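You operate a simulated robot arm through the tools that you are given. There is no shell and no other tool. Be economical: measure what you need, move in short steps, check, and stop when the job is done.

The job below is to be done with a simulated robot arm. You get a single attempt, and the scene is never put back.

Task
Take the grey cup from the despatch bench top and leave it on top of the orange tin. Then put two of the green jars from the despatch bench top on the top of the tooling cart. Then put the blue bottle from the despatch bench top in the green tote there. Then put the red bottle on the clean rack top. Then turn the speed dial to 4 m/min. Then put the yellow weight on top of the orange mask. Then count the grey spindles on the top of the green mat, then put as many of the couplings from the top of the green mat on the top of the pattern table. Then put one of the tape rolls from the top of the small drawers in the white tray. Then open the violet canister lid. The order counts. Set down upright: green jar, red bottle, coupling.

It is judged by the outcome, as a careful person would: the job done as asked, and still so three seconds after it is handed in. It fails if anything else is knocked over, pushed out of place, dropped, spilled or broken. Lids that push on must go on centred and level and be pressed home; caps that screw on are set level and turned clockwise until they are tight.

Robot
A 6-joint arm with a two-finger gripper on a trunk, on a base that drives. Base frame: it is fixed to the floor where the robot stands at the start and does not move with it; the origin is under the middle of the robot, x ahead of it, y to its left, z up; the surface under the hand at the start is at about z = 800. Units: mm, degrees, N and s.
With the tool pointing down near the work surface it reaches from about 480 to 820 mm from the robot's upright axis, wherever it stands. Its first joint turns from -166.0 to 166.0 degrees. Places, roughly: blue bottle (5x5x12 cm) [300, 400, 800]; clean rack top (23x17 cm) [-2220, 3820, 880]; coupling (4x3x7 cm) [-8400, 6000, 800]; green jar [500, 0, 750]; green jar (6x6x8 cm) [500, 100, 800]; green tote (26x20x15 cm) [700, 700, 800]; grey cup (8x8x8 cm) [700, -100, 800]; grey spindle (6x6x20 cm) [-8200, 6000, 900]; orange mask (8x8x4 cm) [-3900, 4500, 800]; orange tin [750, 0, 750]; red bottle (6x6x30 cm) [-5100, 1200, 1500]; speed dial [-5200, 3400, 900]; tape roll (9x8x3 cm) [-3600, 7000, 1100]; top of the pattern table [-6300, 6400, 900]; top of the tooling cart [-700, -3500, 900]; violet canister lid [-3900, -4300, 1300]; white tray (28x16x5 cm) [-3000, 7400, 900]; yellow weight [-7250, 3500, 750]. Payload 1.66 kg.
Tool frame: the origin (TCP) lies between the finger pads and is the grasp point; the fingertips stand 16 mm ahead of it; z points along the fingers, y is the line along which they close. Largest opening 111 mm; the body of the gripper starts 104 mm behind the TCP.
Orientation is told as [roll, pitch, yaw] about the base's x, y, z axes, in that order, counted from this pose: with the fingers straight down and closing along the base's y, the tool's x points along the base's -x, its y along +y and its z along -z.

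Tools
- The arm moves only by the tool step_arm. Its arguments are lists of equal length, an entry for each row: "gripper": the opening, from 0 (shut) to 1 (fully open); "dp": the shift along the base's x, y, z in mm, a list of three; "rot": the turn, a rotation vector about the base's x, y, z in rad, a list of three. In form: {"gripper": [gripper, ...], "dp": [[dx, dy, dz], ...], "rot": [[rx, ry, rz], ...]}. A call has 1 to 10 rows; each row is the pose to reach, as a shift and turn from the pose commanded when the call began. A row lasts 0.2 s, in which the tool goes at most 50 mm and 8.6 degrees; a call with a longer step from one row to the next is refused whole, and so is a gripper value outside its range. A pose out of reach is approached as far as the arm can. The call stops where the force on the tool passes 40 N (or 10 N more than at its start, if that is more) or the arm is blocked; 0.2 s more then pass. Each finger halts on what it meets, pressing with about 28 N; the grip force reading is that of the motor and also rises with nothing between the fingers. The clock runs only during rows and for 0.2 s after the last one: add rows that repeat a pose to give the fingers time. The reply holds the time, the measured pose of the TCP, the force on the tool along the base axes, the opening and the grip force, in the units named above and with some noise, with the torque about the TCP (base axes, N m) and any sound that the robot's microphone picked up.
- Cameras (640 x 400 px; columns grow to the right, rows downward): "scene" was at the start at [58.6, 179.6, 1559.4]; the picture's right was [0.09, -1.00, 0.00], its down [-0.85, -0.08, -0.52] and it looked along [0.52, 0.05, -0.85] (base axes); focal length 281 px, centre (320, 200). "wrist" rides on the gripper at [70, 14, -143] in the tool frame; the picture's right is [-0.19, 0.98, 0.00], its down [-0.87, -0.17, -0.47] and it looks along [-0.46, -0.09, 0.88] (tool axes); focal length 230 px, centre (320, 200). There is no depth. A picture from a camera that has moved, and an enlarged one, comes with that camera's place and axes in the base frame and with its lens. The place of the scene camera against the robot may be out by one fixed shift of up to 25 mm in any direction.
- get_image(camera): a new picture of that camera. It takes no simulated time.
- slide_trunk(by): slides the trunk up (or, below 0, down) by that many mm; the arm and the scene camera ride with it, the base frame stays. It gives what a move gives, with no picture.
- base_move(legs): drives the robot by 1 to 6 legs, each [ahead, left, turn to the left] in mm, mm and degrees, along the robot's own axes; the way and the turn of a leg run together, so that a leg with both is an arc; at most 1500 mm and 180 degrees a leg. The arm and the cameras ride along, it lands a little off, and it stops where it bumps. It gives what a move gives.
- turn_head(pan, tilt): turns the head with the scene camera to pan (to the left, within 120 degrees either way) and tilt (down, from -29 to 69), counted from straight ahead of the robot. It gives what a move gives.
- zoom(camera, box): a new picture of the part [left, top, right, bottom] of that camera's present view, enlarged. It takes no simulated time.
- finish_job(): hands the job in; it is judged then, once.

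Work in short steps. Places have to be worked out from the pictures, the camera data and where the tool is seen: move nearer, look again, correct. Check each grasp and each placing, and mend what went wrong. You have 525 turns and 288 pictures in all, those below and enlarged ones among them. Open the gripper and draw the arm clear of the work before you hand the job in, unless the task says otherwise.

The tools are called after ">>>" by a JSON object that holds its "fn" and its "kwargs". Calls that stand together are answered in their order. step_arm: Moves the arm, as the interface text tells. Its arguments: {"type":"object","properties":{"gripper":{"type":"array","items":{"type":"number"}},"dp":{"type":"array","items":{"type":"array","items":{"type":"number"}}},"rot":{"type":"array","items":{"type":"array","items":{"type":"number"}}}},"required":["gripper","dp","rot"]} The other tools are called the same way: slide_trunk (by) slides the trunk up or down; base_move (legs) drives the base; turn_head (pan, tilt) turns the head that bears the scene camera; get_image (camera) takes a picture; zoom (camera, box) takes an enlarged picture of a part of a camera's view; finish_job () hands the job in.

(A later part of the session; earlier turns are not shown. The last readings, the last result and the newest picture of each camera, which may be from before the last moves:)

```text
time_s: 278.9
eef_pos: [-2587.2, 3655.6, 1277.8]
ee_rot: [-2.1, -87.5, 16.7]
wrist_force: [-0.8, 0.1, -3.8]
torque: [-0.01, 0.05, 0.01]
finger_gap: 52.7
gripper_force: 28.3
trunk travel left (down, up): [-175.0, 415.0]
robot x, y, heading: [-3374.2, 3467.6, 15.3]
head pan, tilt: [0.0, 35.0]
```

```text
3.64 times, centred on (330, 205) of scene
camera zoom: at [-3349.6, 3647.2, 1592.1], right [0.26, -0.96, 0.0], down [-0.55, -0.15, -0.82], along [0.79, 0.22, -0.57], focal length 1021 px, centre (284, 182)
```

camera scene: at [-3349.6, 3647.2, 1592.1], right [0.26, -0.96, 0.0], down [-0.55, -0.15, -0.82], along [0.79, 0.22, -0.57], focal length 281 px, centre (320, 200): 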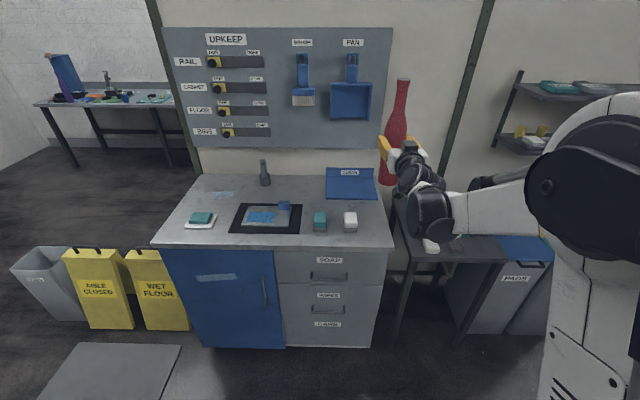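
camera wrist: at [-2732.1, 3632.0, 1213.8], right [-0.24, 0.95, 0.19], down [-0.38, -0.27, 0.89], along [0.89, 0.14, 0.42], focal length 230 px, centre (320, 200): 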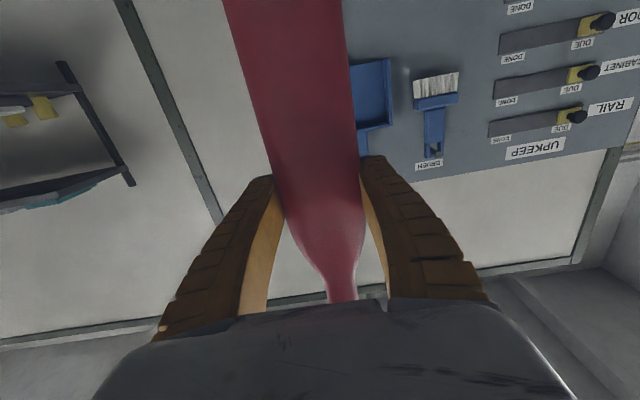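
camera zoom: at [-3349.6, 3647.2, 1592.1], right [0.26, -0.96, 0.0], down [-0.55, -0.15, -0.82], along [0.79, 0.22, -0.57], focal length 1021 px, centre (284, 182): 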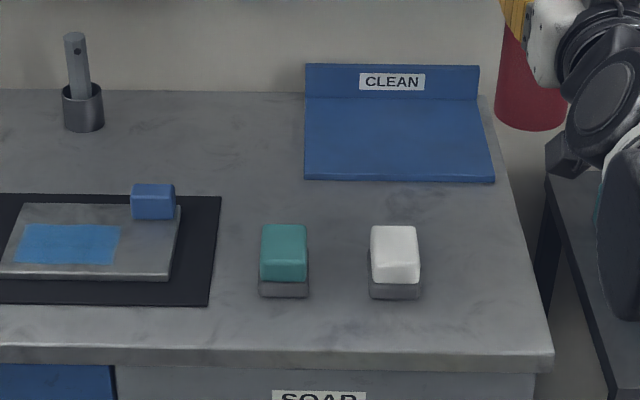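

Rack centre ≈(-2237,3807), z≈885. I retract the arm 70 mm and drive 440 ahead, 25 left.

>>> {"fn": "step_arm", "kwargs": {"gripper": [0.4, 0.4, 0.4], "dp": [[-22, -6, 0], [-45, -13, 0], [-67, -19, 0]], "rot": [[0, 0, 0], [0, 0, 0], [0, 0, 0]]}}

>>> {"fn": "base_move", "kwargs": {"legs": [[440, 25, 0]]}}

>>> {"fn": "turn_head", "kwargs": {"pan": 0, "tilt": 45}}

>>> {"fn": "get_image", "kwargs": {"camera": "scene"}}

```text
time_s: 279.6
eef_pos: [-2657.5, 3638.2, 1279.9]
ee_rot: [-2.2, -87.5, 16.8]
wrist_force: [-0.5, 0.9, -4.0]
torque: [-0.02, 0.03, -0.05]
finger_gap: 52.5
gripper_force: 28.2
trunk travel left (down, up): [-175.0, 415.0]
robot x, y, heading: [-3374.8, 3464.7, 14.9]
head pan, tilt: [0.0, 35.0]
```

```text
time_s: 282.3
eef_pos: [-2238.5, 3770.9, 1277.9]
ee_rot: [-2.1, -87.6, 16.4]
wrist_force: [0.2, 0.4, -4.0]
torque: [-0.03, 0.0, 0.0]
finger_gap: 52.3
gripper_force: 27.6
trunk travel left (down, up): [-175.0, 415.0]
robot x, y, heading: [-2963.3, 3598.8, 15.2]
head pan, tilt: [0.0, 35.0]
```

```text
time_s: 283.0
eef_pos: [-2239.0, 3771.7, 1278.2]
ee_rot: [-2.1, -87.4, 16.5]
wrist_force: [0.5, -0.9, -4.9]
torque: [-0.02, 0.04, -0.03]
finger_gap: 52.4
gripper_force: 27.8
trunk travel left (down, up): [-175.0, 415.0]
robot x, y, heading: [-2959.0, 3600.4, 15.3]
head pan, tilt: [0.0, 45.0]
```

```text
188 pictures are left
camera scene: at [-2939.0, 3783.6, 1577.3], right [0.26, -0.97, 0.0], down [-0.68, -0.18, -0.71], along [0.68, 0.18, -0.71], focal length 281 px, centre (320, 200)
```

scene: 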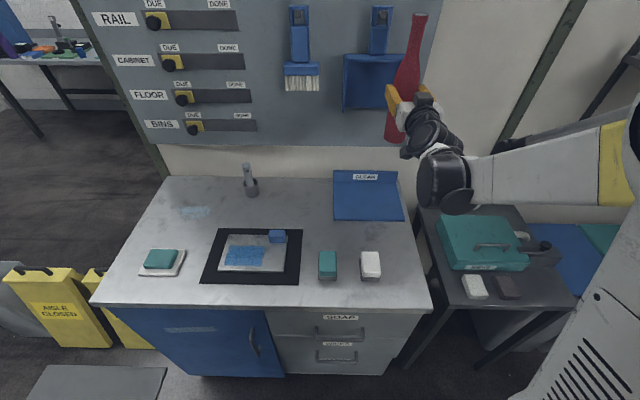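

TCP projects ~10 px left of where it's seen, confirming the scene camera's ~22 mm left shift; rack centre ≈(-2255,3818). I shift there and lower to z≈1090.

>>> {"fn": "step_arm", "kwargs": {"gripper": [0.4, 0.4, 0.4, 0.4, 0.4, 0.4, 0.4], "dp": [[-8, 23, 0], [-16, 46, 0], [-16, 46, -40], [-16, 46, -85], [-16, 46, -130], [-16, 46, -170], [-16, 46, -190]], "rot": [[0, 0, 0], [0, 0, 0], [0, 0, 0], [0, 0, 0], [0, 0, 0], [0, 0, 0], [0, 0, 0]]}}

>>> {"fn": "get_image", "kwargs": {"camera": "scene"}}

```text
time_s: 284.6
eef_pos: [-2255.6, 3818.8, 1089.4]
ee_rot: [-2.3, -87.5, 16.7]
wrist_force: [-0.6, 0.0, -3.2]
torque: [-0.02, 0.07, 0.0]
finger_gap: 51.7
gripper_force: 27.7
out of reach, approached as far as the arm can: row 1, 2
trunk travel left (down, up): [-175.0, 415.0]
robot x, y, heading: [-2956.1, 3601.8, 15.3]
head pan, tilt: [0.0, 45.0]
```

```text
187 pictures are left
camera scene: at [-2938.9, 3783.7, 1577.3], right [0.26, -0.97, 0.0], down [-0.68, -0.18, -0.71], along [0.68, 0.18, -0.71], focal length 281 px, centre (320, 200)
```

scene: 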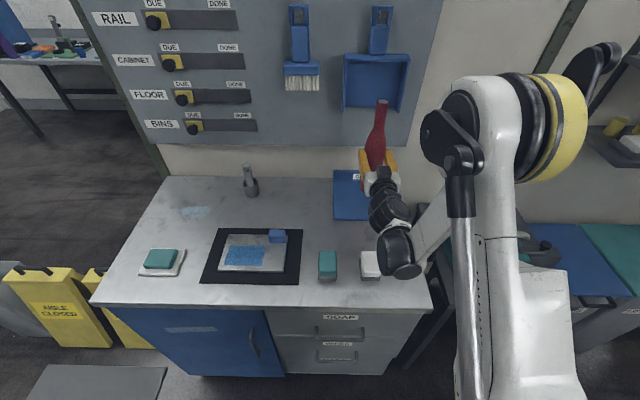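

Aligned over the rack. I lower to z≈1045 and check the base of the bottle against the rack.

>>> {"fn": "step_arm", "kwargs": {"gripper": [0.4, 0.4, 0.4, 0.4], "dp": [[0, 0, -15], [0, 0, -30], [0, 0, -42], [0, 0, -45]], "rot": [[0, 0, 0], [0, 0, 0], [0, 0, 0], [0, 0, 0]]}}

>>> {"fn": "zoom", "kwargs": {"camera": "scene", "box": [300, 80, 460, 300]}}

```text
time_s: 285.6
eef_pos: [-2239.2, 3823.7, 1058.5]
ee_rot: [-1.6, -87.3, 16.0]
wrist_force: [-0.8, -0.4, -4.1]
torque: [-0.02, 0.04, 0.02]
finger_gap: 51.9
gripper_force: 28.7
out of reach, approached as far as the arm can: row 2, 3, 4
trunk travel left (down, up): [-175.0, 415.0]
robot x, y, heading: [-2960.1, 3599.3, 15.2]
head pan, tilt: [0.0, 45.0]
```

```text
1.82 times, centred on (380, 190) of scene
camera zoom: at [-2939.2, 3783.5, 1577.3], right [0.26, -0.97, 0.0], down [-0.68, -0.18, -0.71], along [0.68, 0.18, -0.71], focal length 510 px, centre (211, 218)
```

zoom: 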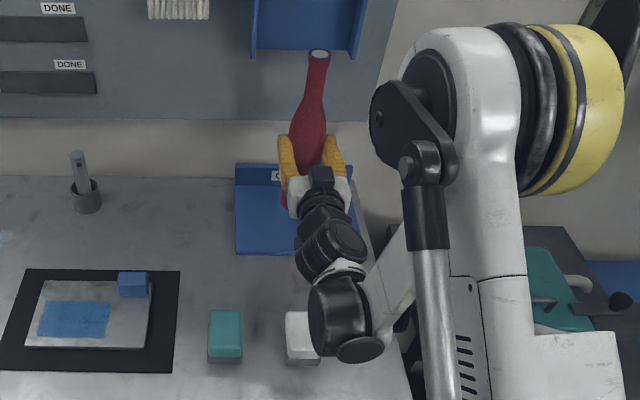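

The arm can't go lower in this posture; I return it up to a reachable pose and use the trunk for lowering.

>>> {"fn": "step_arm", "kwargs": {"gripper": [0.4, 0.4, 0.4], "dp": [[-8, -2, 25], [-16, -5, 50], [-16, -5, 65]], "rot": [[0, 0, 0], [0, 0, 0], [0, 0, 0]]}}

>>> {"fn": "slide_trunk", "kwargs": {"by": -65}}

>>> {"fn": "zoom", "kwargs": {"camera": "scene", "box": [300, 80, 460, 300]}}

```text
time_s: 286.4
eef_pos: [-2255.6, 3818.0, 1123.9]
ee_rot: [-2.1, -87.6, 16.5]
wrist_force: [-0.3, 1.3, -4.3]
torque: [0.0, 0.07, -0.01]
finger_gap: 51.9
gripper_force: 27.9
trunk travel left (down, up): [-175.0, 415.0]
robot x, y, heading: [-2958.6, 3602.3, 14.9]
head pan, tilt: [0.0, 45.0]
```

```text
time_s: 287.5
eef_pos: [-2255.2, 3817.2, 1057.9]
ee_rot: [-2.2, -87.5, 16.5]
wrist_force: [0.4, 1.2, -3.4]
torque: [0.0, 0.03, -0.01]
finger_gap: 51.7
gripper_force: 27.8
trunk travel left (down, up): [-110.0, 480.0]
robot x, y, heading: [-2960.8, 3600.1, 14.7]
head pan, tilt: [0.0, 45.0]
```

```text
1.82 times, centred on (380, 190) of scene
camera zoom: at [-2939.2, 3783.5, 1512.4], right [0.26, -0.97, 0.0], down [-0.68, -0.18, -0.71], along [0.68, 0.18, -0.71], focal length 510 px, centre (211, 218)
```

zoom: 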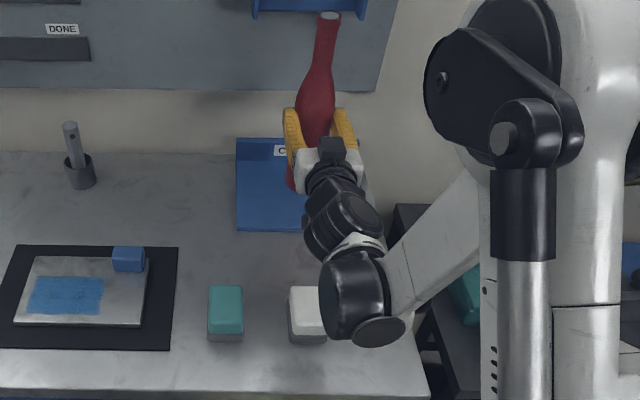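

Base lines up with the rack centre. Another 20 mm by trunk, then fine arm steps.

>>> {"fn": "slide_trunk", "kwargs": {"by": -20}}

>>> {"fn": "step_arm", "kwargs": {"gripper": [0.4, 0.4, 0.4, 0.4, 0.4, 0.4], "dp": [[0, 0, -2], [0, 0, -4], [0, 0, -6], [0, 0, -8], [0, 0, -10], [0, 0, -10]], "rot": [[0, 0, 0], [0, 0, 0], [0, 0, 0], [0, 0, 0], [0, 0, 0], [0, 0, 0]]}}

```text
time_s: 288.1
eef_pos: [-2256.2, 3818.9, 1038.5]
ee_rot: [-2.2, -87.5, 16.6]
wrist_force: [0.3, -0.4, -4.3]
torque: [-0.02, 0.06, 0.05]
finger_gap: 51.7
gripper_force: 28.2
trunk travel left (down, up): [-90.0, 500.0]
robot x, y, heading: [-2961.3, 3597.7, 15.0]
head pan, tilt: [0.0, 45.0]
```

```text
time_s: 289.6
eef_pos: [-2255.7, 3819.3, 1029.3]
ee_rot: [-2.2, -87.5, 16.7]
wrist_force: [0.1, 0.1, -3.5]
torque: [-0.02, 0.03, -0.01]
finger_gap: 51.7
gripper_force: 28.4
trunk travel left (down, up): [-90.0, 500.0]
robot x, y, heading: [-2961.2, 3604.3, 15.0]
head pan, tilt: [0.0, 45.0]
```

No contact yet; continue in 2 mm steps.

>>> {"fn": "step_arm", "kwargs": {"gripper": [0.4, 0.4, 0.4, 0.4, 0.4, 0.4], "dp": [[0, 0, -2], [0, 0, -4], [0, 0, -6], [0, 0, -8], [0, 0, -10], [0, 0, -10]], "rot": [[0, 0, 0], [0, 0, 0], [0, 0, 0], [0, 0, 0], [0, 0, 0], [0, 0, 0]]}}

>>> {"fn": "zoom", "kwargs": {"camera": "scene", "box": [300, 80, 460, 300]}}

```text
time_s: 290.9
eef_pos: [-2255.9, 3816.8, 1018.4]
ee_rot: [-2.1, -87.5, 16.5]
wrist_force: [-0.4, -0.1, -4.2]
torque: [-0.04, 0.05, -0.04]
finger_gap: 51.3
gripper_force: 28.0
trunk travel left (down, up): [-90.0, 500.0]
robot x, y, heading: [-2961.8, 3601.0, 14.9]
head pan, tilt: [0.0, 45.0]
```

```text
1.82 times, centred on (380, 190) of scene
camera zoom: at [-2939.1, 3783.6, 1492.3], right [0.26, -0.97, 0.0], down [-0.68, -0.18, -0.71], along [0.68, 0.18, -0.71], focal length 510 px, centre (211, 218)
```

zoom: 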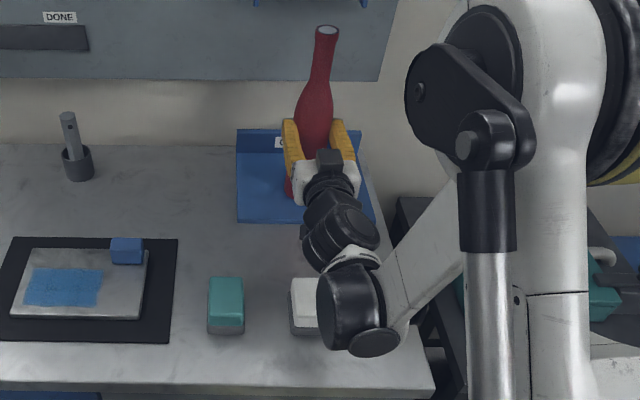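

Well centred. Keep lowering.

>>> {"fn": "step_arm", "kwargs": {"gripper": [0.4, 0.4, 0.4, 0.4, 0.4, 0.4], "dp": [[0, 0, -2], [0, 0, -4], [0, 0, -6], [0, 0, -8], [0, 0, -10], [0, 0, -10]], "rot": [[0, 0, 0], [0, 0, 0], [0, 0, 0], [0, 0, 0], [0, 0, 0], [0, 0, 0]]}}

```text
time_s: 292.4
eef_pos: [-2257.0, 3818.2, 1010.7]
ee_rot: [-2.3, -87.6, 16.6]
wrist_force: [0.6, 0.0, 10.4]
torque: [0.07, -0.08, -0.1]
finger_gap: 50.7
gripper_force: 28.2
trunk travel left (down, up): [-90.0, 500.0]
robot x, y, heading: [-2963.2, 3600.0, 15.1]
head pan, tilt: [0.0, 45.0]
```

Contact. I ease 1 mm up and open slowly.

>>> {"fn": "step_arm", "kwargs": {"gripper": [0.4, 0.48, 0.52, 0.56, 0.6, 0.65, 0.7], "dp": [[0, 0, 1], [0, 0, 1], [0, 0, 1], [0, 0, 1], [0, 0, 1], [0, 0, 1], [0, 0, 1]], "rot": [[0, 0, 0], [0, 0, 0], [0, 0, 0], [0, 0, 0], [0, 0, 0], [0, 0, 0], [0, 0, 0]]}}

>>> {"fn": "get_image", "kwargs": {"camera": "wrist"}}

>>> {"fn": "zoom", "kwargs": {"camera": "scene", "box": [300, 80, 460, 300]}}

```text
time_s: 293.9
eef_pos: [-2255.9, 3817.9, 1010.3]
ee_rot: [-2.2, -87.5, 16.7]
wrist_force: [0.1, -0.4, 0.1]
torque: [0.01, 0.02, 0.01]
finger_gap: 79.2
gripper_force: 0.8
trunk travel left (down, up): [-90.0, 500.0]
robot x, y, heading: [-2958.7, 3600.1, 14.8]
head pan, tilt: [0.0, 45.0]
```

```text
183 pictures are left
camera wrist: at [-2400.6, 3795.9, 946.7], right [-0.24, 0.95, 0.19], down [-0.38, -0.27, 0.89], along [0.89, 0.14, 0.42], focal length 230 px, centre (320, 200)
```

wrist: 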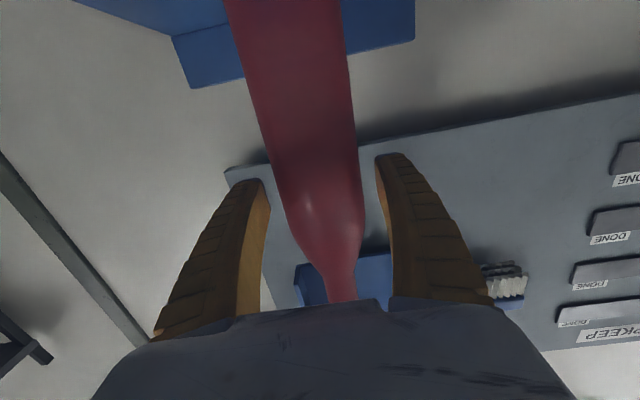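

```text
1.82 times, centred on (380, 190) of scene
camera zoom: at [-2939.5, 3783.5, 1492.3], right [0.26, -0.97, 0.0], down [-0.68, -0.18, -0.71], along [0.68, 0.18, -0.71], focal length 510 px, centre (211, 218)
```

zoom: 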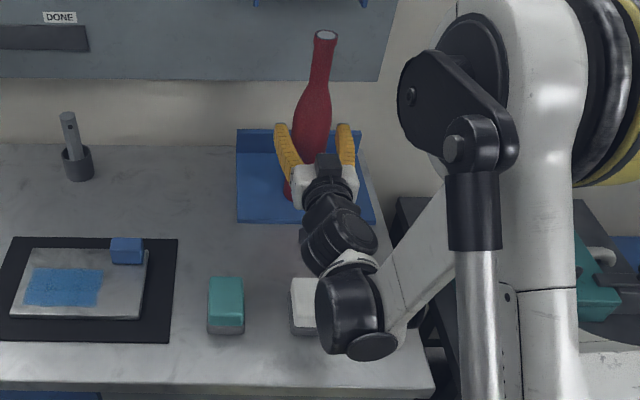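

Bottle stands on the rack. I raise the trunk straight up (fingers straddling the bottle) until above it, then back off.

>>> {"fn": "slide_trunk", "kwargs": {"by": 220}}

>>> {"fn": "base_move", "kwargs": {"legs": [[-600, 0, 0]]}}

>>> {"fn": "get_image", "kwargs": {"camera": "scene"}}

```text
time_s: 296.3
eef_pos: [-2256.6, 3817.9, 1228.8]
ee_rot: [-2.3, -87.5, 16.5]
wrist_force: [0.5, 0.4, 0.3]
torque: [-0.01, 0.0, 0.01]
finger_gap: 79.0
gripper_force: 1.6
trunk travel left (down, up): [-310.0, 280.0]
robot x, y, heading: [-2963.5, 3605.2, 15.1]
head pan, tilt: [0.0, 45.0]
```

```text
time_s: 299.6
eef_pos: [-2823.2, 3658.0, 1230.4]
ee_rot: [-2.2, -87.6, 15.6]
wrist_force: [-0.4, -1.1, 0.1]
torque: [-0.02, 0.04, 0.02]
finger_gap: 79.1
gripper_force: 0.6
trunk travel left (down, up): [-310.0, 280.0]
robot x, y, heading: [-3532.5, 3454.5, 14.0]
head pan, tilt: [0.0, 45.0]
```

```text
181 pictures are left
camera scene: at [-3506.5, 3636.4, 1712.4], right [0.24, -0.97, 0.0], down [-0.69, -0.17, -0.71], along [0.69, 0.17, -0.71], focal length 281 px, centre (320, 200)
```

scene: 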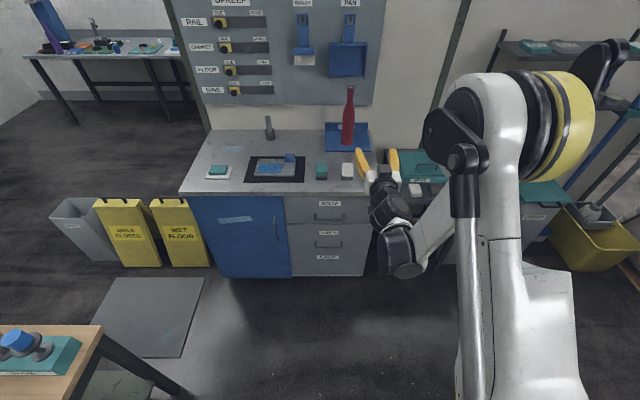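

Bottle placed. Next the speed dial at the furnace panel: I turn around and approach.

>>> {"fn": "base_move", "kwargs": {"legs": [[0, 0, -90], [0, 0, -88], [350, 0, 0]]}}

>>> {"fn": "turn_head", "kwargs": {"pan": 0, "tilt": 25}}

>>> {"fn": "get_image", "kwargs": {"camera": "scene"}}

```text
time_s: 309.6
eef_pos: [-4583.0, 3164.2, 1230.5]
ee_rot: [-2.2, -87.5, -164.6]
wrist_force: [-0.4, -0.8, -0.4]
torque: [-0.03, -0.01, 0.02]
finger_gap: 79.1
gripper_force: 0.9
trunk travel left (down, up): [-310.0, 280.0]
robot x, y, heading: [-3875.6, 3369.2, -166.2]
head pan, tilt: [0.0, 45.0]
```

```text
time_s: 310.4
eef_pos: [-4583.3, 3163.9, 1231.3]
ee_rot: [-2.2, -87.5, -164.5]
wrist_force: [-0.3, -0.4, 0.3]
torque: [0.01, -0.01, -0.02]
finger_gap: 79.1
gripper_force: 0.4
trunk travel left (down, up): [-310.0, 280.0]
robot x, y, heading: [-3875.9, 3369.1, -166.1]
head pan, tilt: [0.0, 25.0]
```

```text
180 pictures are left
camera scene: at [-3888.2, 3150.9, 1742.8], right [-0.24, 0.97, 0.0], down [0.41, 0.1, -0.91], along [-0.88, -0.22, -0.42], focal length 281 px, centre (320, 200)
```

scene: 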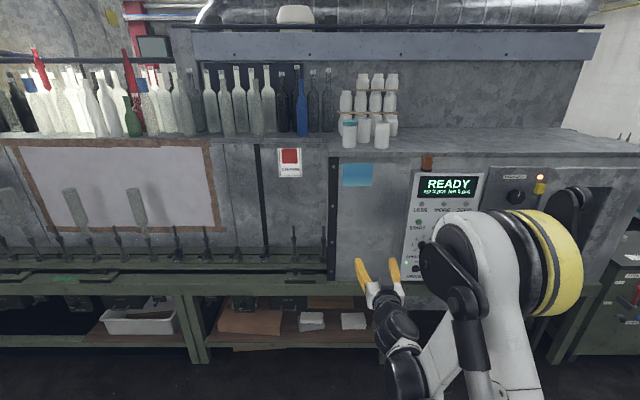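

My arm hides the panel; I strafe right 500 mm to see it.

>>> {"fn": "base_move", "kwargs": {"legs": [[0, -500, 0]]}}

>>> {"fn": "get_image", "kwargs": {"camera": "scene"}}

>>> {"fn": "zoom", "kwargs": {"camera": "scene", "box": [190, 130, 370, 310]}}

```text
time_s: 313.3
eef_pos: [-4704.1, 3660.4, 1230.5]
ee_rot: [-1.5, -87.5, -165.9]
wrist_force: [0.1, 0.5, 0.2]
torque: [0.02, 0.01, -0.01]
finger_gap: 79.0
gripper_force: 0.5
trunk travel left (down, up): [-310.0, 280.0]
robot x, y, heading: [-3995.1, 3854.4, -166.6]
head pan, tilt: [0.0, 25.0]
```

```text
179 pictures are left
camera scene: at [-4008.7, 3639.0, 1743.0], right [-0.23, 0.97, 0.0], down [0.41, 0.1, -0.91], along [-0.88, -0.21, -0.42], focal length 281 px, centre (320, 200)
```

scene: 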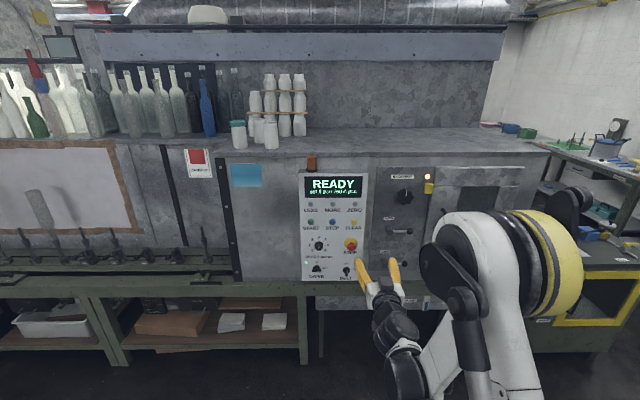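

```text
2.22 times, centred on (280, 220) of scene
camera zoom: at [-4008.7, 3639.0, 1743.0], right [-0.23, 0.97, 0.0], down [0.41, 0.1, -0.91], along [-0.88, -0.21, -0.42], focal length 624 px, centre (409, 156)
```

zoom: 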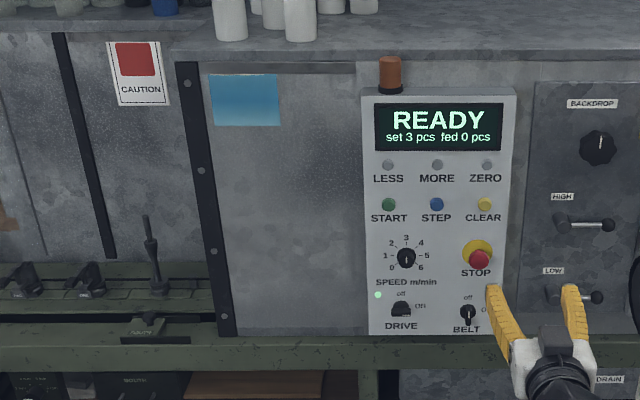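

The SPEED m/min dial is below the buttons. I enlarge it more.

>>> {"fn": "zoom", "kwargs": {"camera": "scene", "box": [290, 220, 360, 290]}}

```text
5.71 times, centred on (325, 255) of scene
camera zoom: at [-4008.7, 3639.0, 1743.0], right [-0.23, 0.97, 0.0], down [0.41, 0.1, -0.91], along [-0.88, -0.21, -0.42], focal length 1605 px, centre (291, -114)
```

zoom: 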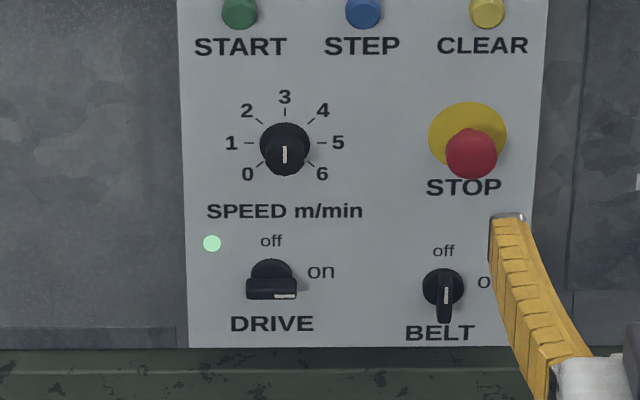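

The dial points at 3; 4 is 45° clockwise. Dial ≈(-5216,3330,~900). I lower the trunk fully and move so the hand faces it from ~250 mm.

>>> {"fn": "slide_trunk", "kwargs": {"by": -305}}

>>> {"fn": "base_move", "kwargs": {"legs": [[330, 178, 1.6]]}}

>>> {"fn": "get_image", "kwargs": {"camera": "wrist"}}

>>> {"fn": "turn_head", "kwargs": {"pan": 0, "tilt": 35}}

>>> {"fn": "get_image", "kwargs": {"camera": "scene"}}

```text
time_s: 316.4
eef_pos: [-4703.0, 3659.6, 925.3]
ee_rot: [-2.0, -87.5, -165.2]
wrist_force: [-0.9, -0.9, 0.6]
torque: [-0.01, -0.05, 0.03]
finger_gap: 79.0
gripper_force: 0.9
trunk travel left (down, up): [-5.0, 585.0]
robot x, y, heading: [-3992.5, 3855.7, -167.0]
head pan, tilt: [0.0, 25.0]
```

```text
time_s: 318.7
eef_pos: [-4967.0, 3384.8, 923.2]
ee_rot: [-2.1, -87.5, -163.2]
wrist_force: [-0.4, -0.1, -0.3]
torque: [0.02, -0.02, 0.03]
finger_gap: 78.7
gripper_force: 0.9
trunk travel left (down, up): [-5.0, 585.0]
robot x, y, heading: [-4259.1, 3602.6, -164.8]
head pan, tilt: [0.0, 25.0]
```

```text
176 pictures are left
camera wrist: at [-4821.8, 3410.0, 861.7], right [0.24, -0.95, 0.19], down [0.38, 0.27, 0.89], along [-0.89, -0.14, 0.42], focal length 230 px, centre (320, 200)
```

wrist: 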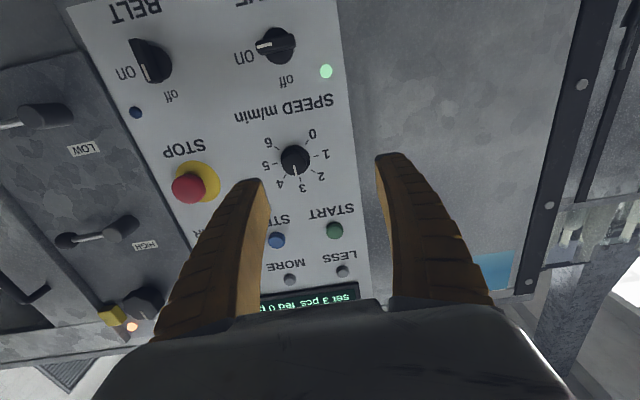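

```text
time_s: 319.5
eef_pos: [-4965.7, 3385.9, 925.8]
ee_rot: [-2.2, -87.4, -163.3]
wrist_force: [0.0, 0.9, 0.9]
torque: [0.02, -0.04, 0.0]
finger_gap: 79.1
gripper_force: 0.4
trunk travel left (down, up): [-5.0, 585.0]
robot x, y, heading: [-4259.6, 3600.2, -164.8]
head pan, tilt: [0.0, 35.0]
```

```text
175 pictures are left
camera scene: at [-4267.6, 3386.8, 1422.2], right [-0.26, 0.97, 0.0], down [0.55, 0.15, -0.82], along [-0.79, -0.21, -0.57], focal length 281 px, centre (320, 200)
```

scene: 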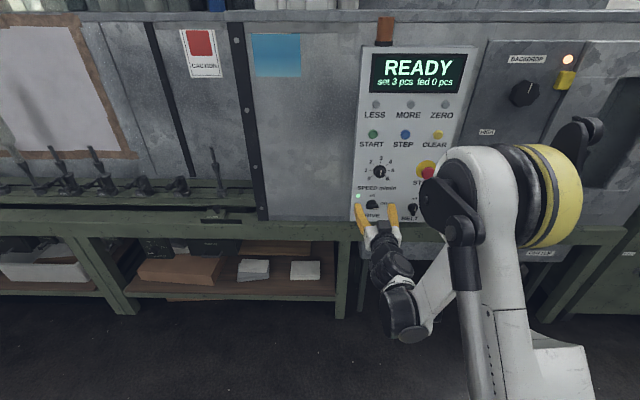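

Wrist view is clear: dial ≈(-5144,3380,942), i.e. ~173 ahead, ~39 right, ~20 above the tool. I correct those, level the tool and drive 100 ahead.

>>> {"fn": "step_arm", "kwargs": {"gripper": [0.62, 0.62, 0.62], "dp": [[-5, 18, 9], [-10, 37, 18], [-10, 37, 18]], "rot": [[-0.006, 0.022, 0], [-0.012, 0.045, 0], [-0.012, 0.045, 0]]}}

>>> {"fn": "base_move", "kwargs": {"legs": [[100, 0, 0]]}}

>>> {"fn": "get_image", "kwargs": {"camera": "wrist"}}

```text
time_s: 320.3
eef_pos: [-4974.9, 3422.0, 942.6]
ee_rot: [-166.2, -89.8, 0.8]
wrist_force: [-1.1, 0.5, -0.2]
torque: [0.06, -0.01, 0.01]
finger_gap: 70.5
gripper_force: 1.2
trunk travel left (down, up): [-5.0, 585.0]
robot x, y, heading: [-4261.5, 3605.1, -165.0]
head pan, tilt: [0.0, 35.0]
```

```text
time_s: 321.4
eef_pos: [-5073.9, 3396.3, 942.5]
ee_rot: [-162.8, -89.7, -2.8]
wrist_force: [0.4, -0.6, 0.4]
torque: [0.0, -0.02, 0.02]
finger_gap: 70.4
gripper_force: 1.6
trunk travel left (down, up): [-5.0, 585.0]
robot x, y, heading: [-4361.0, 3575.5, -164.8]
head pan, tilt: [0.0, 35.0]
```

```text
174 pictures are left
camera wrist: at [-4932.5, 3420.3, 872.6], right [0.25, -0.95, 0.19], down [0.42, 0.28, 0.86], along [-0.87, -0.13, 0.47], focal length 230 px, centre (320, 200)
```

wrist: 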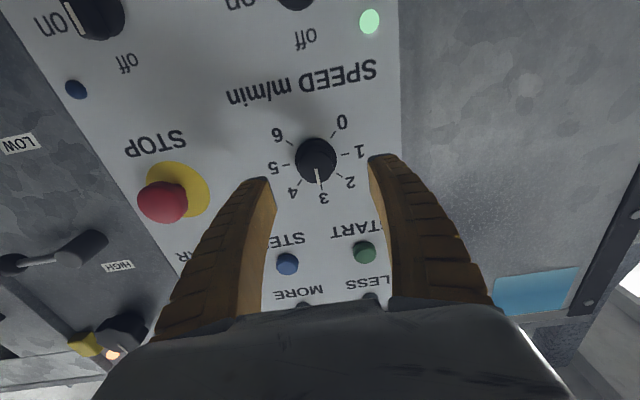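

Nearly aligned. I shift 4 right, 8 up and advance 40 mm, then look again.

>>> {"fn": "step_arm", "kwargs": {"gripper": [0.62, 0.62], "dp": [[-20, 0, 8], [-40, -6, 8]], "rot": [[0, 0, 0], [0, 0, 0]]}}

>>> {"fn": "get_image", "kwargs": {"camera": "wrist"}}

>>> {"fn": "zoom", "kwargs": {"camera": "scene", "box": [340, 120, 500, 240]}}

```text
time_s: 322.0
eef_pos: [-5113.6, 3391.0, 950.0]
ee_rot: [-168.6, -89.7, 3.1]
wrist_force: [0.0, 0.2, -0.7]
torque: [0.01, 0.01, -0.01]
finger_gap: 70.7
gripper_force: 1.3
trunk travel left (down, up): [-5.0, 585.0]
robot x, y, heading: [-4359.0, 3577.9, -164.9]
head pan, tilt: [0.0, 35.0]
```

```text
173 pictures are left
camera wrist: at [-4971.4, 3414.2, 879.8], right [0.25, -0.95, 0.19], down [0.42, 0.28, 0.86], along [-0.87, -0.13, 0.47], focal length 230 px, centre (320, 200)
```

wrist: 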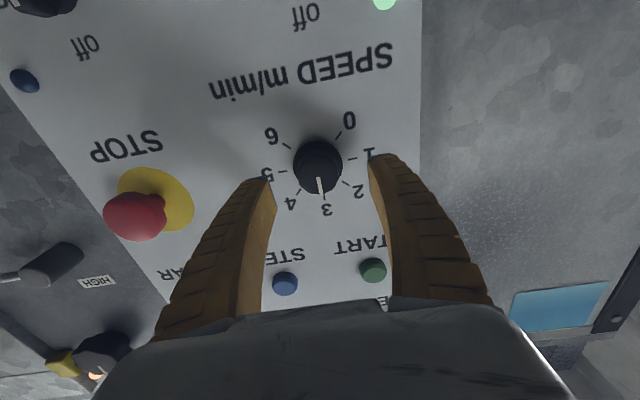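

```text
3.33 times, centred on (420, 180) of scene
camera zoom: at [-4365.5, 3360.4, 1422.1], right [-0.26, 0.97, 0.0], down [0.55, 0.15, -0.82], along [-0.79, -0.21, -0.57], focal length 936 px, centre (-13, 267)
```

zoom: 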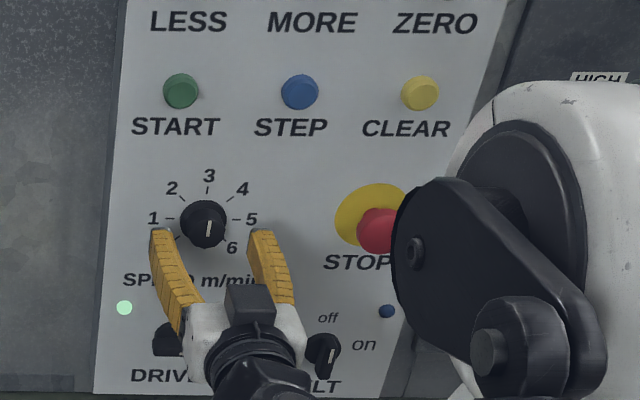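

Triangulation gives the knob face ≈36 mm ahead at z≈943. I lower 7 and advance 25, then look.

>>> {"fn": "step_arm", "kwargs": {"gripper": [0.62, 0.62], "dp": [[-12, -3, -7], [-24, -6, -7]], "rot": [[0, 0, 0], [0, 0, 0]]}}

>>> {"fn": "get_image", "kwargs": {"camera": "wrist"}}

```text
time_s: 322.6
eef_pos: [-5136.9, 3384.4, 943.7]
ee_rot: [-166.4, -89.7, 1.0]
wrist_force: [0.1, -0.6, 0.4]
torque: [0.05, 0.02, -0.01]
finger_gap: 70.7
gripper_force: 1.5
trunk travel left (down, up): [-5.0, 585.0]
robot x, y, heading: [-4356.4, 3576.3, -164.7]
head pan, tilt: [0.0, 35.0]
```

```text
171 pictures are left
camera wrist: at [-4995.8, 3408.8, 873.2], right [0.25, -0.95, 0.19], down [0.42, 0.28, 0.86], along [-0.87, -0.13, 0.47], focal length 230 px, centre (320, 200)
```

wrist: 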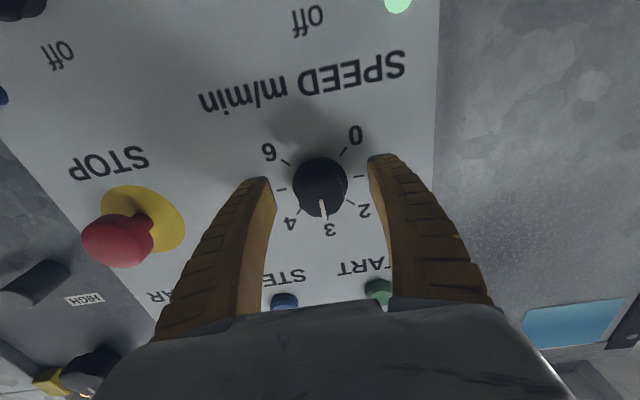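

Knob centred and about at fingertip depth. I advance 14 mm and close gently on it.

>>> {"fn": "step_arm", "kwargs": {"gripper": [0.62, 0.62, 0.5, 0.4, 0.3, 0.3], "dp": [[-7, -2, 0], [-14, -3, 0], [-14, -3, 0], [-14, -3, 0], [-14, -3, 0], [-14, -3, 0]], "rot": [[0, 0, 0], [0, 0, 0], [0, 0, 0], [0, 0, 0], [0, 0, 0], [0, 0, 0]]}}

>>> {"fn": "get_image", "kwargs": {"camera": "wrist"}}

>>> {"fn": "zoom", "kwargs": {"camera": "scene", "box": [340, 120, 460, 220]}}

```text
time_s: 324.0
eef_pos: [-5148.2, 3382.6, 944.7]
ee_rot: [-171.3, -89.7, 5.8]
wrist_force: [9.4, 8.6, 1.2]
torque: [0.12, -0.11, -0.39]
finger_gap: 41.5
gripper_force: 6.9
trunk travel left (down, up): [-5.0, 585.0]
robot x, y, heading: [-4360.8, 3576.9, -164.9]
head pan, tilt: [0.0, 35.0]
```

```text
170 pictures are left
camera wrist: at [-5008.9, 3406.2, 873.9], right [0.25, -0.95, 0.19], down [0.42, 0.28, 0.86], along [-0.87, -0.13, 0.47], focal length 230 px, centre (320, 200)
```

wrist: 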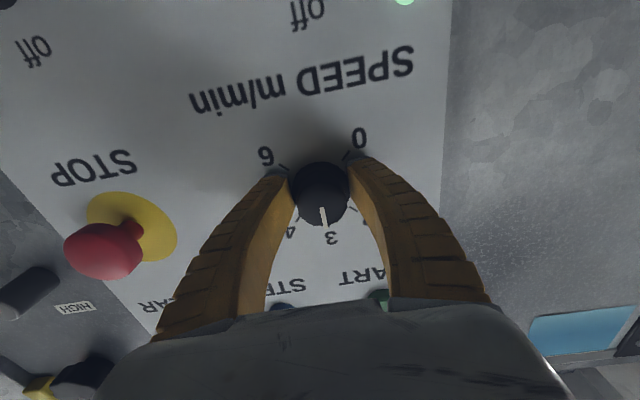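

```text
4.00 times, centred on (400, 170) of scene
camera zoom: at [-4364.3, 3361.3, 1422.3], right [-0.26, 0.97, 0.0], down [0.55, 0.15, -0.82], along [-0.79, -0.21, -0.57], focal length 1123 px, centre (0, 320)
```

zoom: 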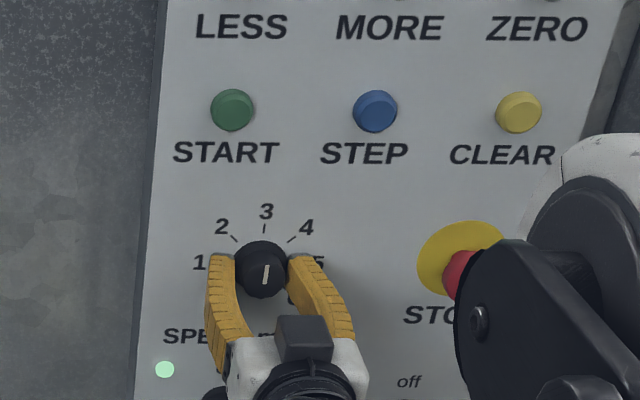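

Knob gripped. I turn it 45° clockwise about the panel normal in small steps.

>>> {"fn": "step_arm", "kwargs": {"gripper": [0.2, 0.2, 0.2, 0.2, 0.2, 0.2, 0.2, 0.2], "dp": [[1, 0, 0], [1, 0, 0], [1, 0, 0], [1, 0, 0], [1, 0, 0], [1, 0, 0], [1, 0, 0], [1, 0, 0]], "rot": [[0, 0, 0], [-0.126, -0.034, 0], [-0.253, -0.068, 0], [-0.379, -0.102, 0], [-0.506, -0.136, 0], [-0.632, -0.17, 0], [-0.758, -0.204, 0], [-0.758, -0.204, 0]]}}

>>> {"fn": "get_image", "kwargs": {"camera": "wrist"}}

>>> {"fn": "zoom", "kwargs": {"camera": "scene", "box": [340, 120, 460, 220]}}

```text
time_s: 325.8
eef_pos: [-5148.3, 3380.7, 945.3]
ee_rot: [90.0, -45.1, 104.7]
wrist_force: [22.3, -8.6, 5.9]
torque: [-0.15, 0.76, -0.29]
finger_gap: 37.6
gripper_force: 34.1
trunk travel left (down, up): [-5.0, 585.0]
robot x, y, heading: [-4361.3, 3577.4, -165.1]
head pan, tilt: [0.0, 35.0]
```

```text
168 pictures are left
camera wrist: at [-4995.9, 3360.5, 906.3], right [0.14, -0.54, 0.83], down [0.27, 0.82, 0.5], along [-0.95, 0.15, 0.26], focal length 230 px, centre (320, 200)
```

wrist: 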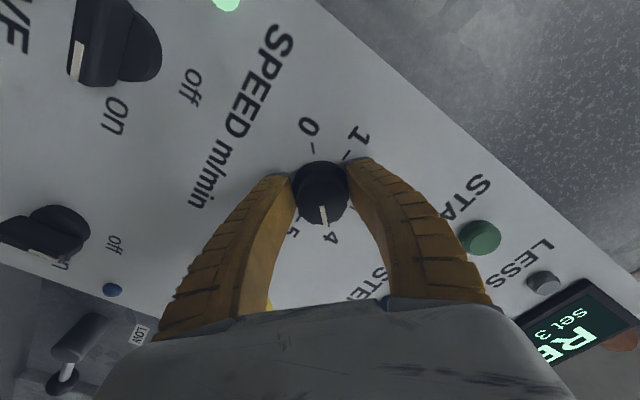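

```text
4.00 times, centred on (400, 170) of scene
camera zoom: at [-4362.4, 3359.5, 1422.1], right [-0.26, 0.97, 0.0], down [0.55, 0.15, -0.82], along [-0.79, -0.21, -0.57], focal length 1123 px, centre (0, 320)
```

zoom: 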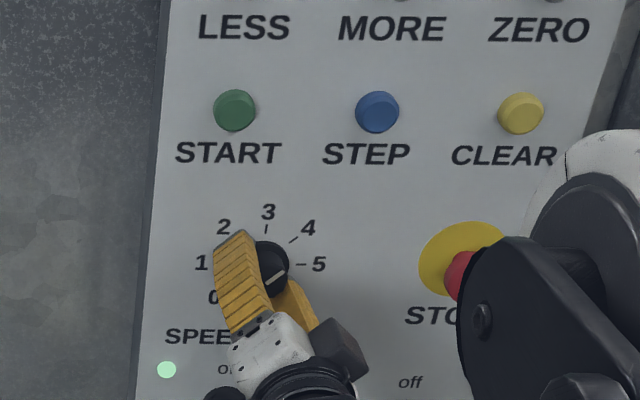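

The pointer aligns with 4. I open and withdraw straight back.

>>> {"fn": "step_arm", "kwargs": {"gripper": [0.4, 0.5, 0.6, 0.62, 0.62, 0.62], "dp": [[1, 0, 0], [1, 0, 0], [1, 0, 0], [25, 7, 0], [55, 15, 0], [85, 23, 0]], "rot": [[0, 0, 0], [0, 0, 0], [0, 0, 0], [0, 0, 0], [0, 0, 0], [0, 0, 0]]}}

>>> {"fn": "zoom", "kwargs": {"camera": "scene", "box": [350, 140, 430, 210]}}

```text
time_s: 327.2
eef_pos: [-5066.6, 3404.7, 943.7]
ee_rot: [89.7, -45.0, 104.7]
wrist_force: [0.5, -0.1, 0.3]
torque: [0.02, -0.01, 0.0]
finger_gap: 70.4
gripper_force: 2.0
trunk travel left (down, up): [-5.0, 585.0]
robot x, y, heading: [-4362.6, 3580.3, -164.9]
head pan, tilt: [0.0, 35.0]
```

```text
5.71 times, centred on (390, 175) of scene
camera zoom: at [-4365.5, 3360.4, 1422.2], right [-0.26, 0.97, 0.0], down [0.55, 0.15, -0.82], along [-0.79, -0.21, -0.57], focal length 1605 px, centre (-80, 343)
```

zoom: 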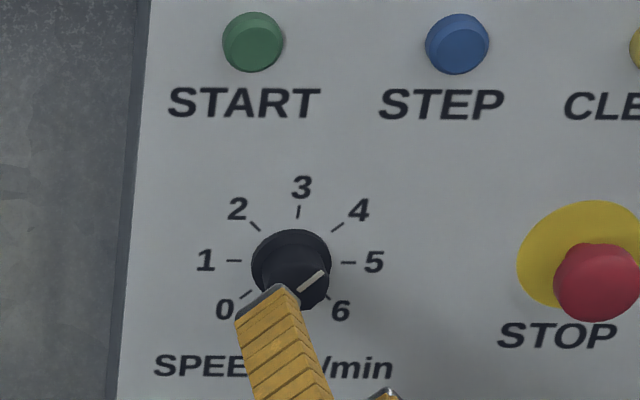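

Dial reads 4. I unroll the wrist, back the base off, and tilt the tool back down.

>>> {"fn": "step_arm", "kwargs": {"gripper": [0.62, 0.62, 0.62, 0.62, 0.62, 0.62], "dp": [[0, 0, 0], [0, 0, 0], [0, 0, 0], [0, 0, 0], [0, 0, 0], [0, 0, 0]], "rot": [[0.126, 0.034, 0], [0.253, 0.068, 0], [0.379, 0.102, 0], [0.506, 0.136, 0], [0.632, 0.17, 0], [0.758, 0.204, 0]]}}

>>> {"fn": "base_move", "kwargs": {"legs": [[-450, 0, 0]]}}

>>> {"fn": "slide_trunk", "kwargs": {"by": 300}}

>>> {"fn": "step_arm", "kwargs": {"gripper": [0.62, 0.62, 0.62, 0.62, 0.62, 0.62, 0.62, 0.62, 0.62, 0.62], "dp": [[0, 0, 0], [0, 0, 0], [0, 0, 0], [0, 0, 0], [0, 0, 0], [0, 0, 0], [0, 0, 0], [0, 0, 0], [0, 0, 0], [0, 0, 0]], "rot": [[0.038, -0.14, 0], [0.076, -0.28, 0], [0.113, -0.42, 0], [0.151, -0.56, 0], [0.189, -0.7, 0], [0.227, -0.84, 0], [0.264, -0.98, 0], [0.302, -1.12, 0], [0.34, -1.26, 0], [0.378, -1.4, 0]]}}

```text
time_s: 328.6
eef_pos: [-5066.3, 3404.9, 943.5]
ee_rot: [-149.3, -89.7, -16.2]
wrist_force: [0.7, -0.2, -0.2]
torque: [0.03, 0.0, -0.03]
finger_gap: 70.6
gripper_force: 0.7
trunk travel left (down, up): [-5.0, 585.0]
robot x, y, heading: [-4357.2, 3578.9, -164.7]
head pan, tilt: [0.0, 35.0]
```

```text
time_s: 331.4
eef_pos: [-4623.4, 3532.2, 943.3]
ee_rot: [-163.3, -89.9, -3.2]
wrist_force: [-0.4, -0.6, 0.6]
torque: [-0.03, 0.0, 0.01]
finger_gap: 70.4
gripper_force: 1.4
trunk travel left (down, up): [-5.0, 585.0]
robot x, y, heading: [-3915.7, 3694.2, -165.9]
head pan, tilt: [0.0, 35.0]
```

```text
time_s: 334.4
eef_pos: [-4622.2, 3531.0, 1243.4]
ee_rot: [-163.4, -89.8, -3.1]
wrist_force: [0.0, 0.1, -0.6]
torque: [-0.01, 0.0, 0.01]
finger_gap: 70.5
gripper_force: 1.0
trunk travel left (down, up): [-305.0, 285.0]
robot x, y, heading: [-3915.1, 3692.6, -165.5]
head pan, tilt: [0.0, 35.0]
```

```text
time_s: 336.6
eef_pos: [-4623.4, 3531.5, 1243.3]
ee_rot: [15.1, -10.4, -167.8]
wrist_force: [0.7, -0.1, -0.1]
torque: [0.03, 0.0, 0.02]
finger_gap: 70.7
gripper_force: 1.0
out of reach, approached as far as the arm can: row 1, 2, 3, 4, 5, 6, 7, 8, 9, 10
trunk travel left (down, up): [-305.0, 285.0]
robot x, y, heading: [-3916.5, 3692.0, -165.5]
head pan, tilt: [0.0, 35.0]
```

The tool ended slightly tilted (roll 15°, pitch −10°); I correct it while retracting the arm.

>>> {"fn": "step_arm", "kwargs": {"gripper": [0.62, 0.62, 0.62, 0.62], "dp": [[35, 9, -10], [70, 18, -20], [105, 27, -30], [140, 36, -40]], "rot": [[0, 0, 0], [0.1, -0.037, 0.013], [0.2, -0.075, 0.027], [0.3, -0.112, 0.04]]}}

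>>> {"fn": "turn_head", "kwargs": {"pan": -70, "tilt": 20}}

>>> {"fn": "get_image", "kwargs": {"camera": "scene"}}

```text
time_s: 337.6
eef_pos: [-4480.5, 3545.8, 1200.9]
ee_rot: [16.0, -2.1, -165.2]
wrist_force: [-0.1, 0.5, 0.6]
torque: [0.03, 0.0, 0.02]
finger_gap: 70.7
gripper_force: 1.2
out of reach, approached as far as the arm can: row 2, 3, 4
trunk travel left (down, up): [-305.0, 285.0]
robot x, y, heading: [-3916.3, 3695.4, -165.4]
head pan, tilt: [0.0, 35.0]
```

```text
time_s: 339.0
eef_pos: [-4481.0, 3546.2, 1200.5]
ee_rot: [16.0, -2.1, -165.2]
wrist_force: [-0.5, -0.7, -0.5]
torque: [0.0, -0.05, 0.0]
finger_gap: 70.6
gripper_force: 0.8
trunk travel left (down, up): [-305.0, 285.0]
robot x, y, heading: [-3914.3, 3693.1, -165.7]
head pan, tilt: [-70.0, 20.0]
```

```text
165 pictures are left
camera scene: at [-3890.4, 3575.8, 1746.0], right [0.83, 0.56, 0.0], down [0.19, -0.28, -0.94], along [-0.53, 0.78, -0.34], focal length 281 px, centre (320, 200)
```

scene: 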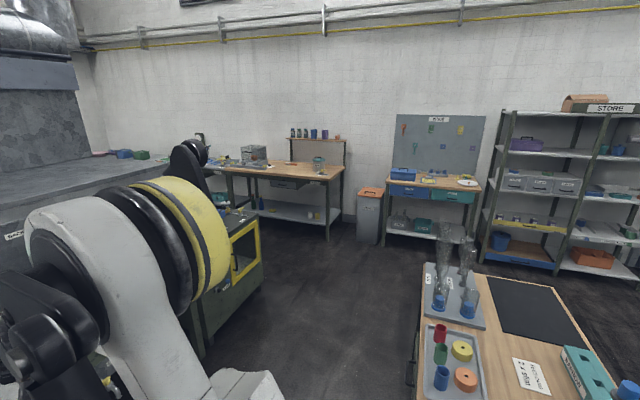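

Roll is stuck at 16° (a joint limit). I try correcting roll again with the hand brought nearer and lower.

>>> {"fn": "step_arm", "kwargs": {"gripper": [0.62, 0.62, 0.62, 0.62, 0.62], "dp": [[20, 5, -30], [40, 10, -60], [40, 10, -60], [40, 10, -60], [40, 10, -60]], "rot": [[0, 0, 0], [0, 0, 0], [0.1, 0.013, 0], [0.2, 0.026, 0], [0.279, 0.036, 0]]}}

```text
time_s: 340.2
eef_pos: [-4443.1, 3555.3, 1141.6]
ee_rot: [16.1, -2.1, -165.2]
wrist_force: [0.0, -0.3, 0.4]
torque: [0.02, 0.0, 0.01]
finger_gap: 70.4
gripper_force: 1.7
out of reach, approached as far as the arm can: row 3, 4, 5
trunk travel left (down, up): [-305.0, 285.0]
robot x, y, heading: [-3914.8, 3693.3, -165.5]
head pan, tilt: [-70.0, 20.0]
```

The wrist got into a flipped configuration (forearm-roll joint at its limit). To unwind it, I'll first pitch the tool up in its current plane (pivoting roughly about the wrist) by 45°.

>>> {"fn": "step_arm", "kwargs": {"gripper": [0.62, 0.62, 0.62, 0.62, 0.62, 0.62], "dp": [[-25.9, -2.8, 1.6], [-51.4, -5, 6.5], [-76, -5.2, 14.5], [-99.9, -5.1, 25.6], [-122.4, -3.7, 39.5], [-142, -1.6, 56]], "rot": [[-0.0157, 0.1247, -0.0363], [-0.0314, 0.2494, -0.0726], [-0.0471, 0.3741, -0.1089], [-0.0628, 0.4988, -0.1452], [-0.0785, 0.6235, -0.1815], [-0.0942, 0.748, -0.2178]]}}

```text
time_s: 341.6
eef_pos: [-4580.7, 3554.0, 1200.8]
ee_rot: [15.4, -45.3, -178.1]
wrist_force: [-0.7, 0.6, 0.8]
torque: [0.0, -0.03, 0.0]
finger_gap: 70.4
gripper_force: 1.4
trunk travel left (down, up): [-305.0, 285.0]
robot x, y, heading: [-3914.8, 3691.7, -165.6]
head pan, tilt: [-70.0, 20.0]
```

As predicted. Now I pass the tool through alignment with the forearm (biased to the right side so the joint stays pinned) until it points slightly upward.

>>> {"fn": "step_arm", "kwargs": {"gripper": [0.62, 0.62, 0.62, 0.62, 0.62, 0.62, 0.62], "dp": [[-19.6, 5.8, 20], [-35.9, 12.6, 42.4], [-48.7, 20.5, 66.8], [-58, 28.8, 92.3], [-63.2, 37.9, 119], [-64.3, 47.4, 145.9], [-61.4, 57.1, 172.6]], "rot": [[-0.0094, 0.1343, -0.0479], [-0.0188, 0.2686, -0.0958], [-0.0282, 0.4029, -0.1437], [-0.0376, 0.5372, -0.1916], [-0.047, 0.6715, -0.2395], [-0.0564, 0.8058, -0.2874], [-0.0658, 0.94, -0.335]]}}

```text
time_s: 343.2
eef_pos: [-4644.6, 3613.7, 1370.8]
ee_rot: [144.8, -77.1, 35.6]
wrist_force: [0.7, 0.7, -0.7]
torque: [0.03, 0.02, 0.03]
finger_gap: 70.5
gripper_force: 0.8
out of reach, approached as far as the arm can: row 1, 2, 3, 4, 5, 6
trunk travel left (down, up): [-305.0, 285.0]
robot x, y, heading: [-3913.7, 3693.3, -165.8]
head pan, tilt: [-70.0, 20.0]
```

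The crossing worked. Now I rotate the tool about the forearm axis (+80° first) to unwind the forearm-roll joint.

>>> {"fn": "step_arm", "kwargs": {"gripper": [0.62, 0.62, 0.62, 0.62, 0.62, 0.62, 0.62, 0.62, 0.62, 0.62], "dp": [[-0.6, 15.2, -7.3], [0, 29.5, -16.5], [1.6, 42.4, -27.2], [4.3, 53.8, -39.4], [8, 63.4, -52.8], [12.6, 71.1, -67.2], [18.1, 76.7, -82.2], [24.3, 80.1, -97.5], [31.1, 81.1, -113], [38.4, 79.9, -128.1]], "rot": [[-0.1235, -0.0319, -0.057], [-0.247, -0.0638, -0.114], [-0.3705, -0.0957, -0.171], [-0.494, -0.1276, -0.228], [-0.6175, -0.1595, -0.285], [-0.741, -0.1914, -0.342], [-0.8645, -0.2233, -0.399], [-0.988, -0.2552, -0.456], [-1.1115, -0.2871, -0.513], [-1.235, -0.319, -0.57]]}}

```text
time_s: 345.4
eef_pos: [-4604.4, 3692.5, 1242.7]
ee_rot: [61.2, -17.0, 72.2]
wrist_force: [0.2, 0.5, 0.4]
torque: [0.03, 0.01, 0.04]
finger_gap: 70.4
gripper_force: 1.1
trunk travel left (down, up): [-305.0, 285.0]
robot x, y, heading: [-3911.6, 3694.1, -165.8]
head pan, tilt: [-70.0, 20.0]
```

Continue the remaining 76°.

>>> {"fn": "step_arm", "kwargs": {"gripper": [0.62, 0.62, 0.62, 0.62, 0.62, 0.62, 0.62, 0.62, 0.62], "dp": [[8, -3.7, -15.4], [16.3, -9.8, -29.9], [24.7, -18.4, -43.2], [32.8, -28.9, -54.9], [40.6, -41.4, -64.9], [47.9, -55.5, -72.9], [54.6, -70.8, -78.8], [60.5, -87.3, -82.4], [65.5, -104.3, -83.5]], "rot": [[-0.1301, -0.0336, -0.06], [-0.2602, -0.0672, -0.12], [-0.3903, -0.1008, -0.18], [-0.5204, -0.1344, -0.24], [-0.6505, -0.168, -0.3], [-0.7806, -0.2016, -0.36], [-0.9107, -0.2352, -0.42], [-1.0408, -0.2688, -0.48], [-1.1709, -0.3024, -0.54]]}}

```text
time_s: 347.4
eef_pos: [-4541.4, 3589.0, 1160.2]
ee_rot: [7.7, 27.4, 31.1]
wrist_force: [0.6, 0.3, 0.4]
torque: [-0.02, 0.0, -0.03]
finger_gap: 70.5
gripper_force: 1.4
trunk travel left (down, up): [-305.0, 285.0]
robot x, y, heading: [-3915.0, 3696.5, -165.5]
head pan, tilt: [-70.0, 20.0]
```

Now the tool points 61° down in the normal configuration. I level it to straight down, then unwind yaw by +164°.

>>> {"fn": "step_arm", "kwargs": {"gripper": [0.62, 0.62, 0.62, 0.62], "dp": [[0, 0, 0], [0, 0, 0], [0, 0, 0], [0, 0, 0]], "rot": [[0.0315, -0.1198, 0], [0.063, -0.2395, 0], [0.0945, -0.3593, 0], [0.126, -0.479, 0]]}}

>>> {"fn": "step_arm", "kwargs": {"gripper": [0.62, 0.62, 0.62, 0.62, 0.62, 0.62, 0.62, 0.62, 0.62, 0.62], "dp": [[0, 0, 0], [0, 0, 0], [0, 0, 0], [0, 0, 0], [0, 0, 0], [0, 0, 0], [0, 0, 0], [0, 0, 0], [0, 0, 0], [0, 0, 0]], "rot": [[0, 0, 0.145], [0, 0, 0.29], [0, 0, 0.435], [0, 0, 0.58], [0, 0, 0.725], [0, 0, 0.87], [0, 0, 1.015], [0, 0, 1.16], [0, 0, 1.305], [0, 0, 1.45]]}}

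```text
time_s: 348.4
eef_pos: [-4540.8, 3587.8, 1159.9]
ee_rot: [0.1, -0.1, 29.2]
wrist_force: [0.5, -0.6, -0.4]
torque: [-0.04, -0.07, -0.04]
finger_gap: 70.4
gripper_force: 0.8
trunk travel left (down, up): [-305.0, 285.0]
robot x, y, heading: [-3917.0, 3695.0, -165.9]
head pan, tilt: [-70.0, 20.0]
```

```text
time_s: 350.6
eef_pos: [-4538.4, 3587.9, 1161.5]
ee_rot: [0.1, 0.2, 112.5]
wrist_force: [0.1, 0.2, -0.3]
torque: [-0.02, 0.01, -0.01]
finger_gap: 70.4
gripper_force: 1.1
trunk travel left (down, up): [-305.0, 285.0]
robot x, y, heading: [-3914.7, 3696.7, -165.7]
head pan, tilt: [-70.0, 20.0]
```

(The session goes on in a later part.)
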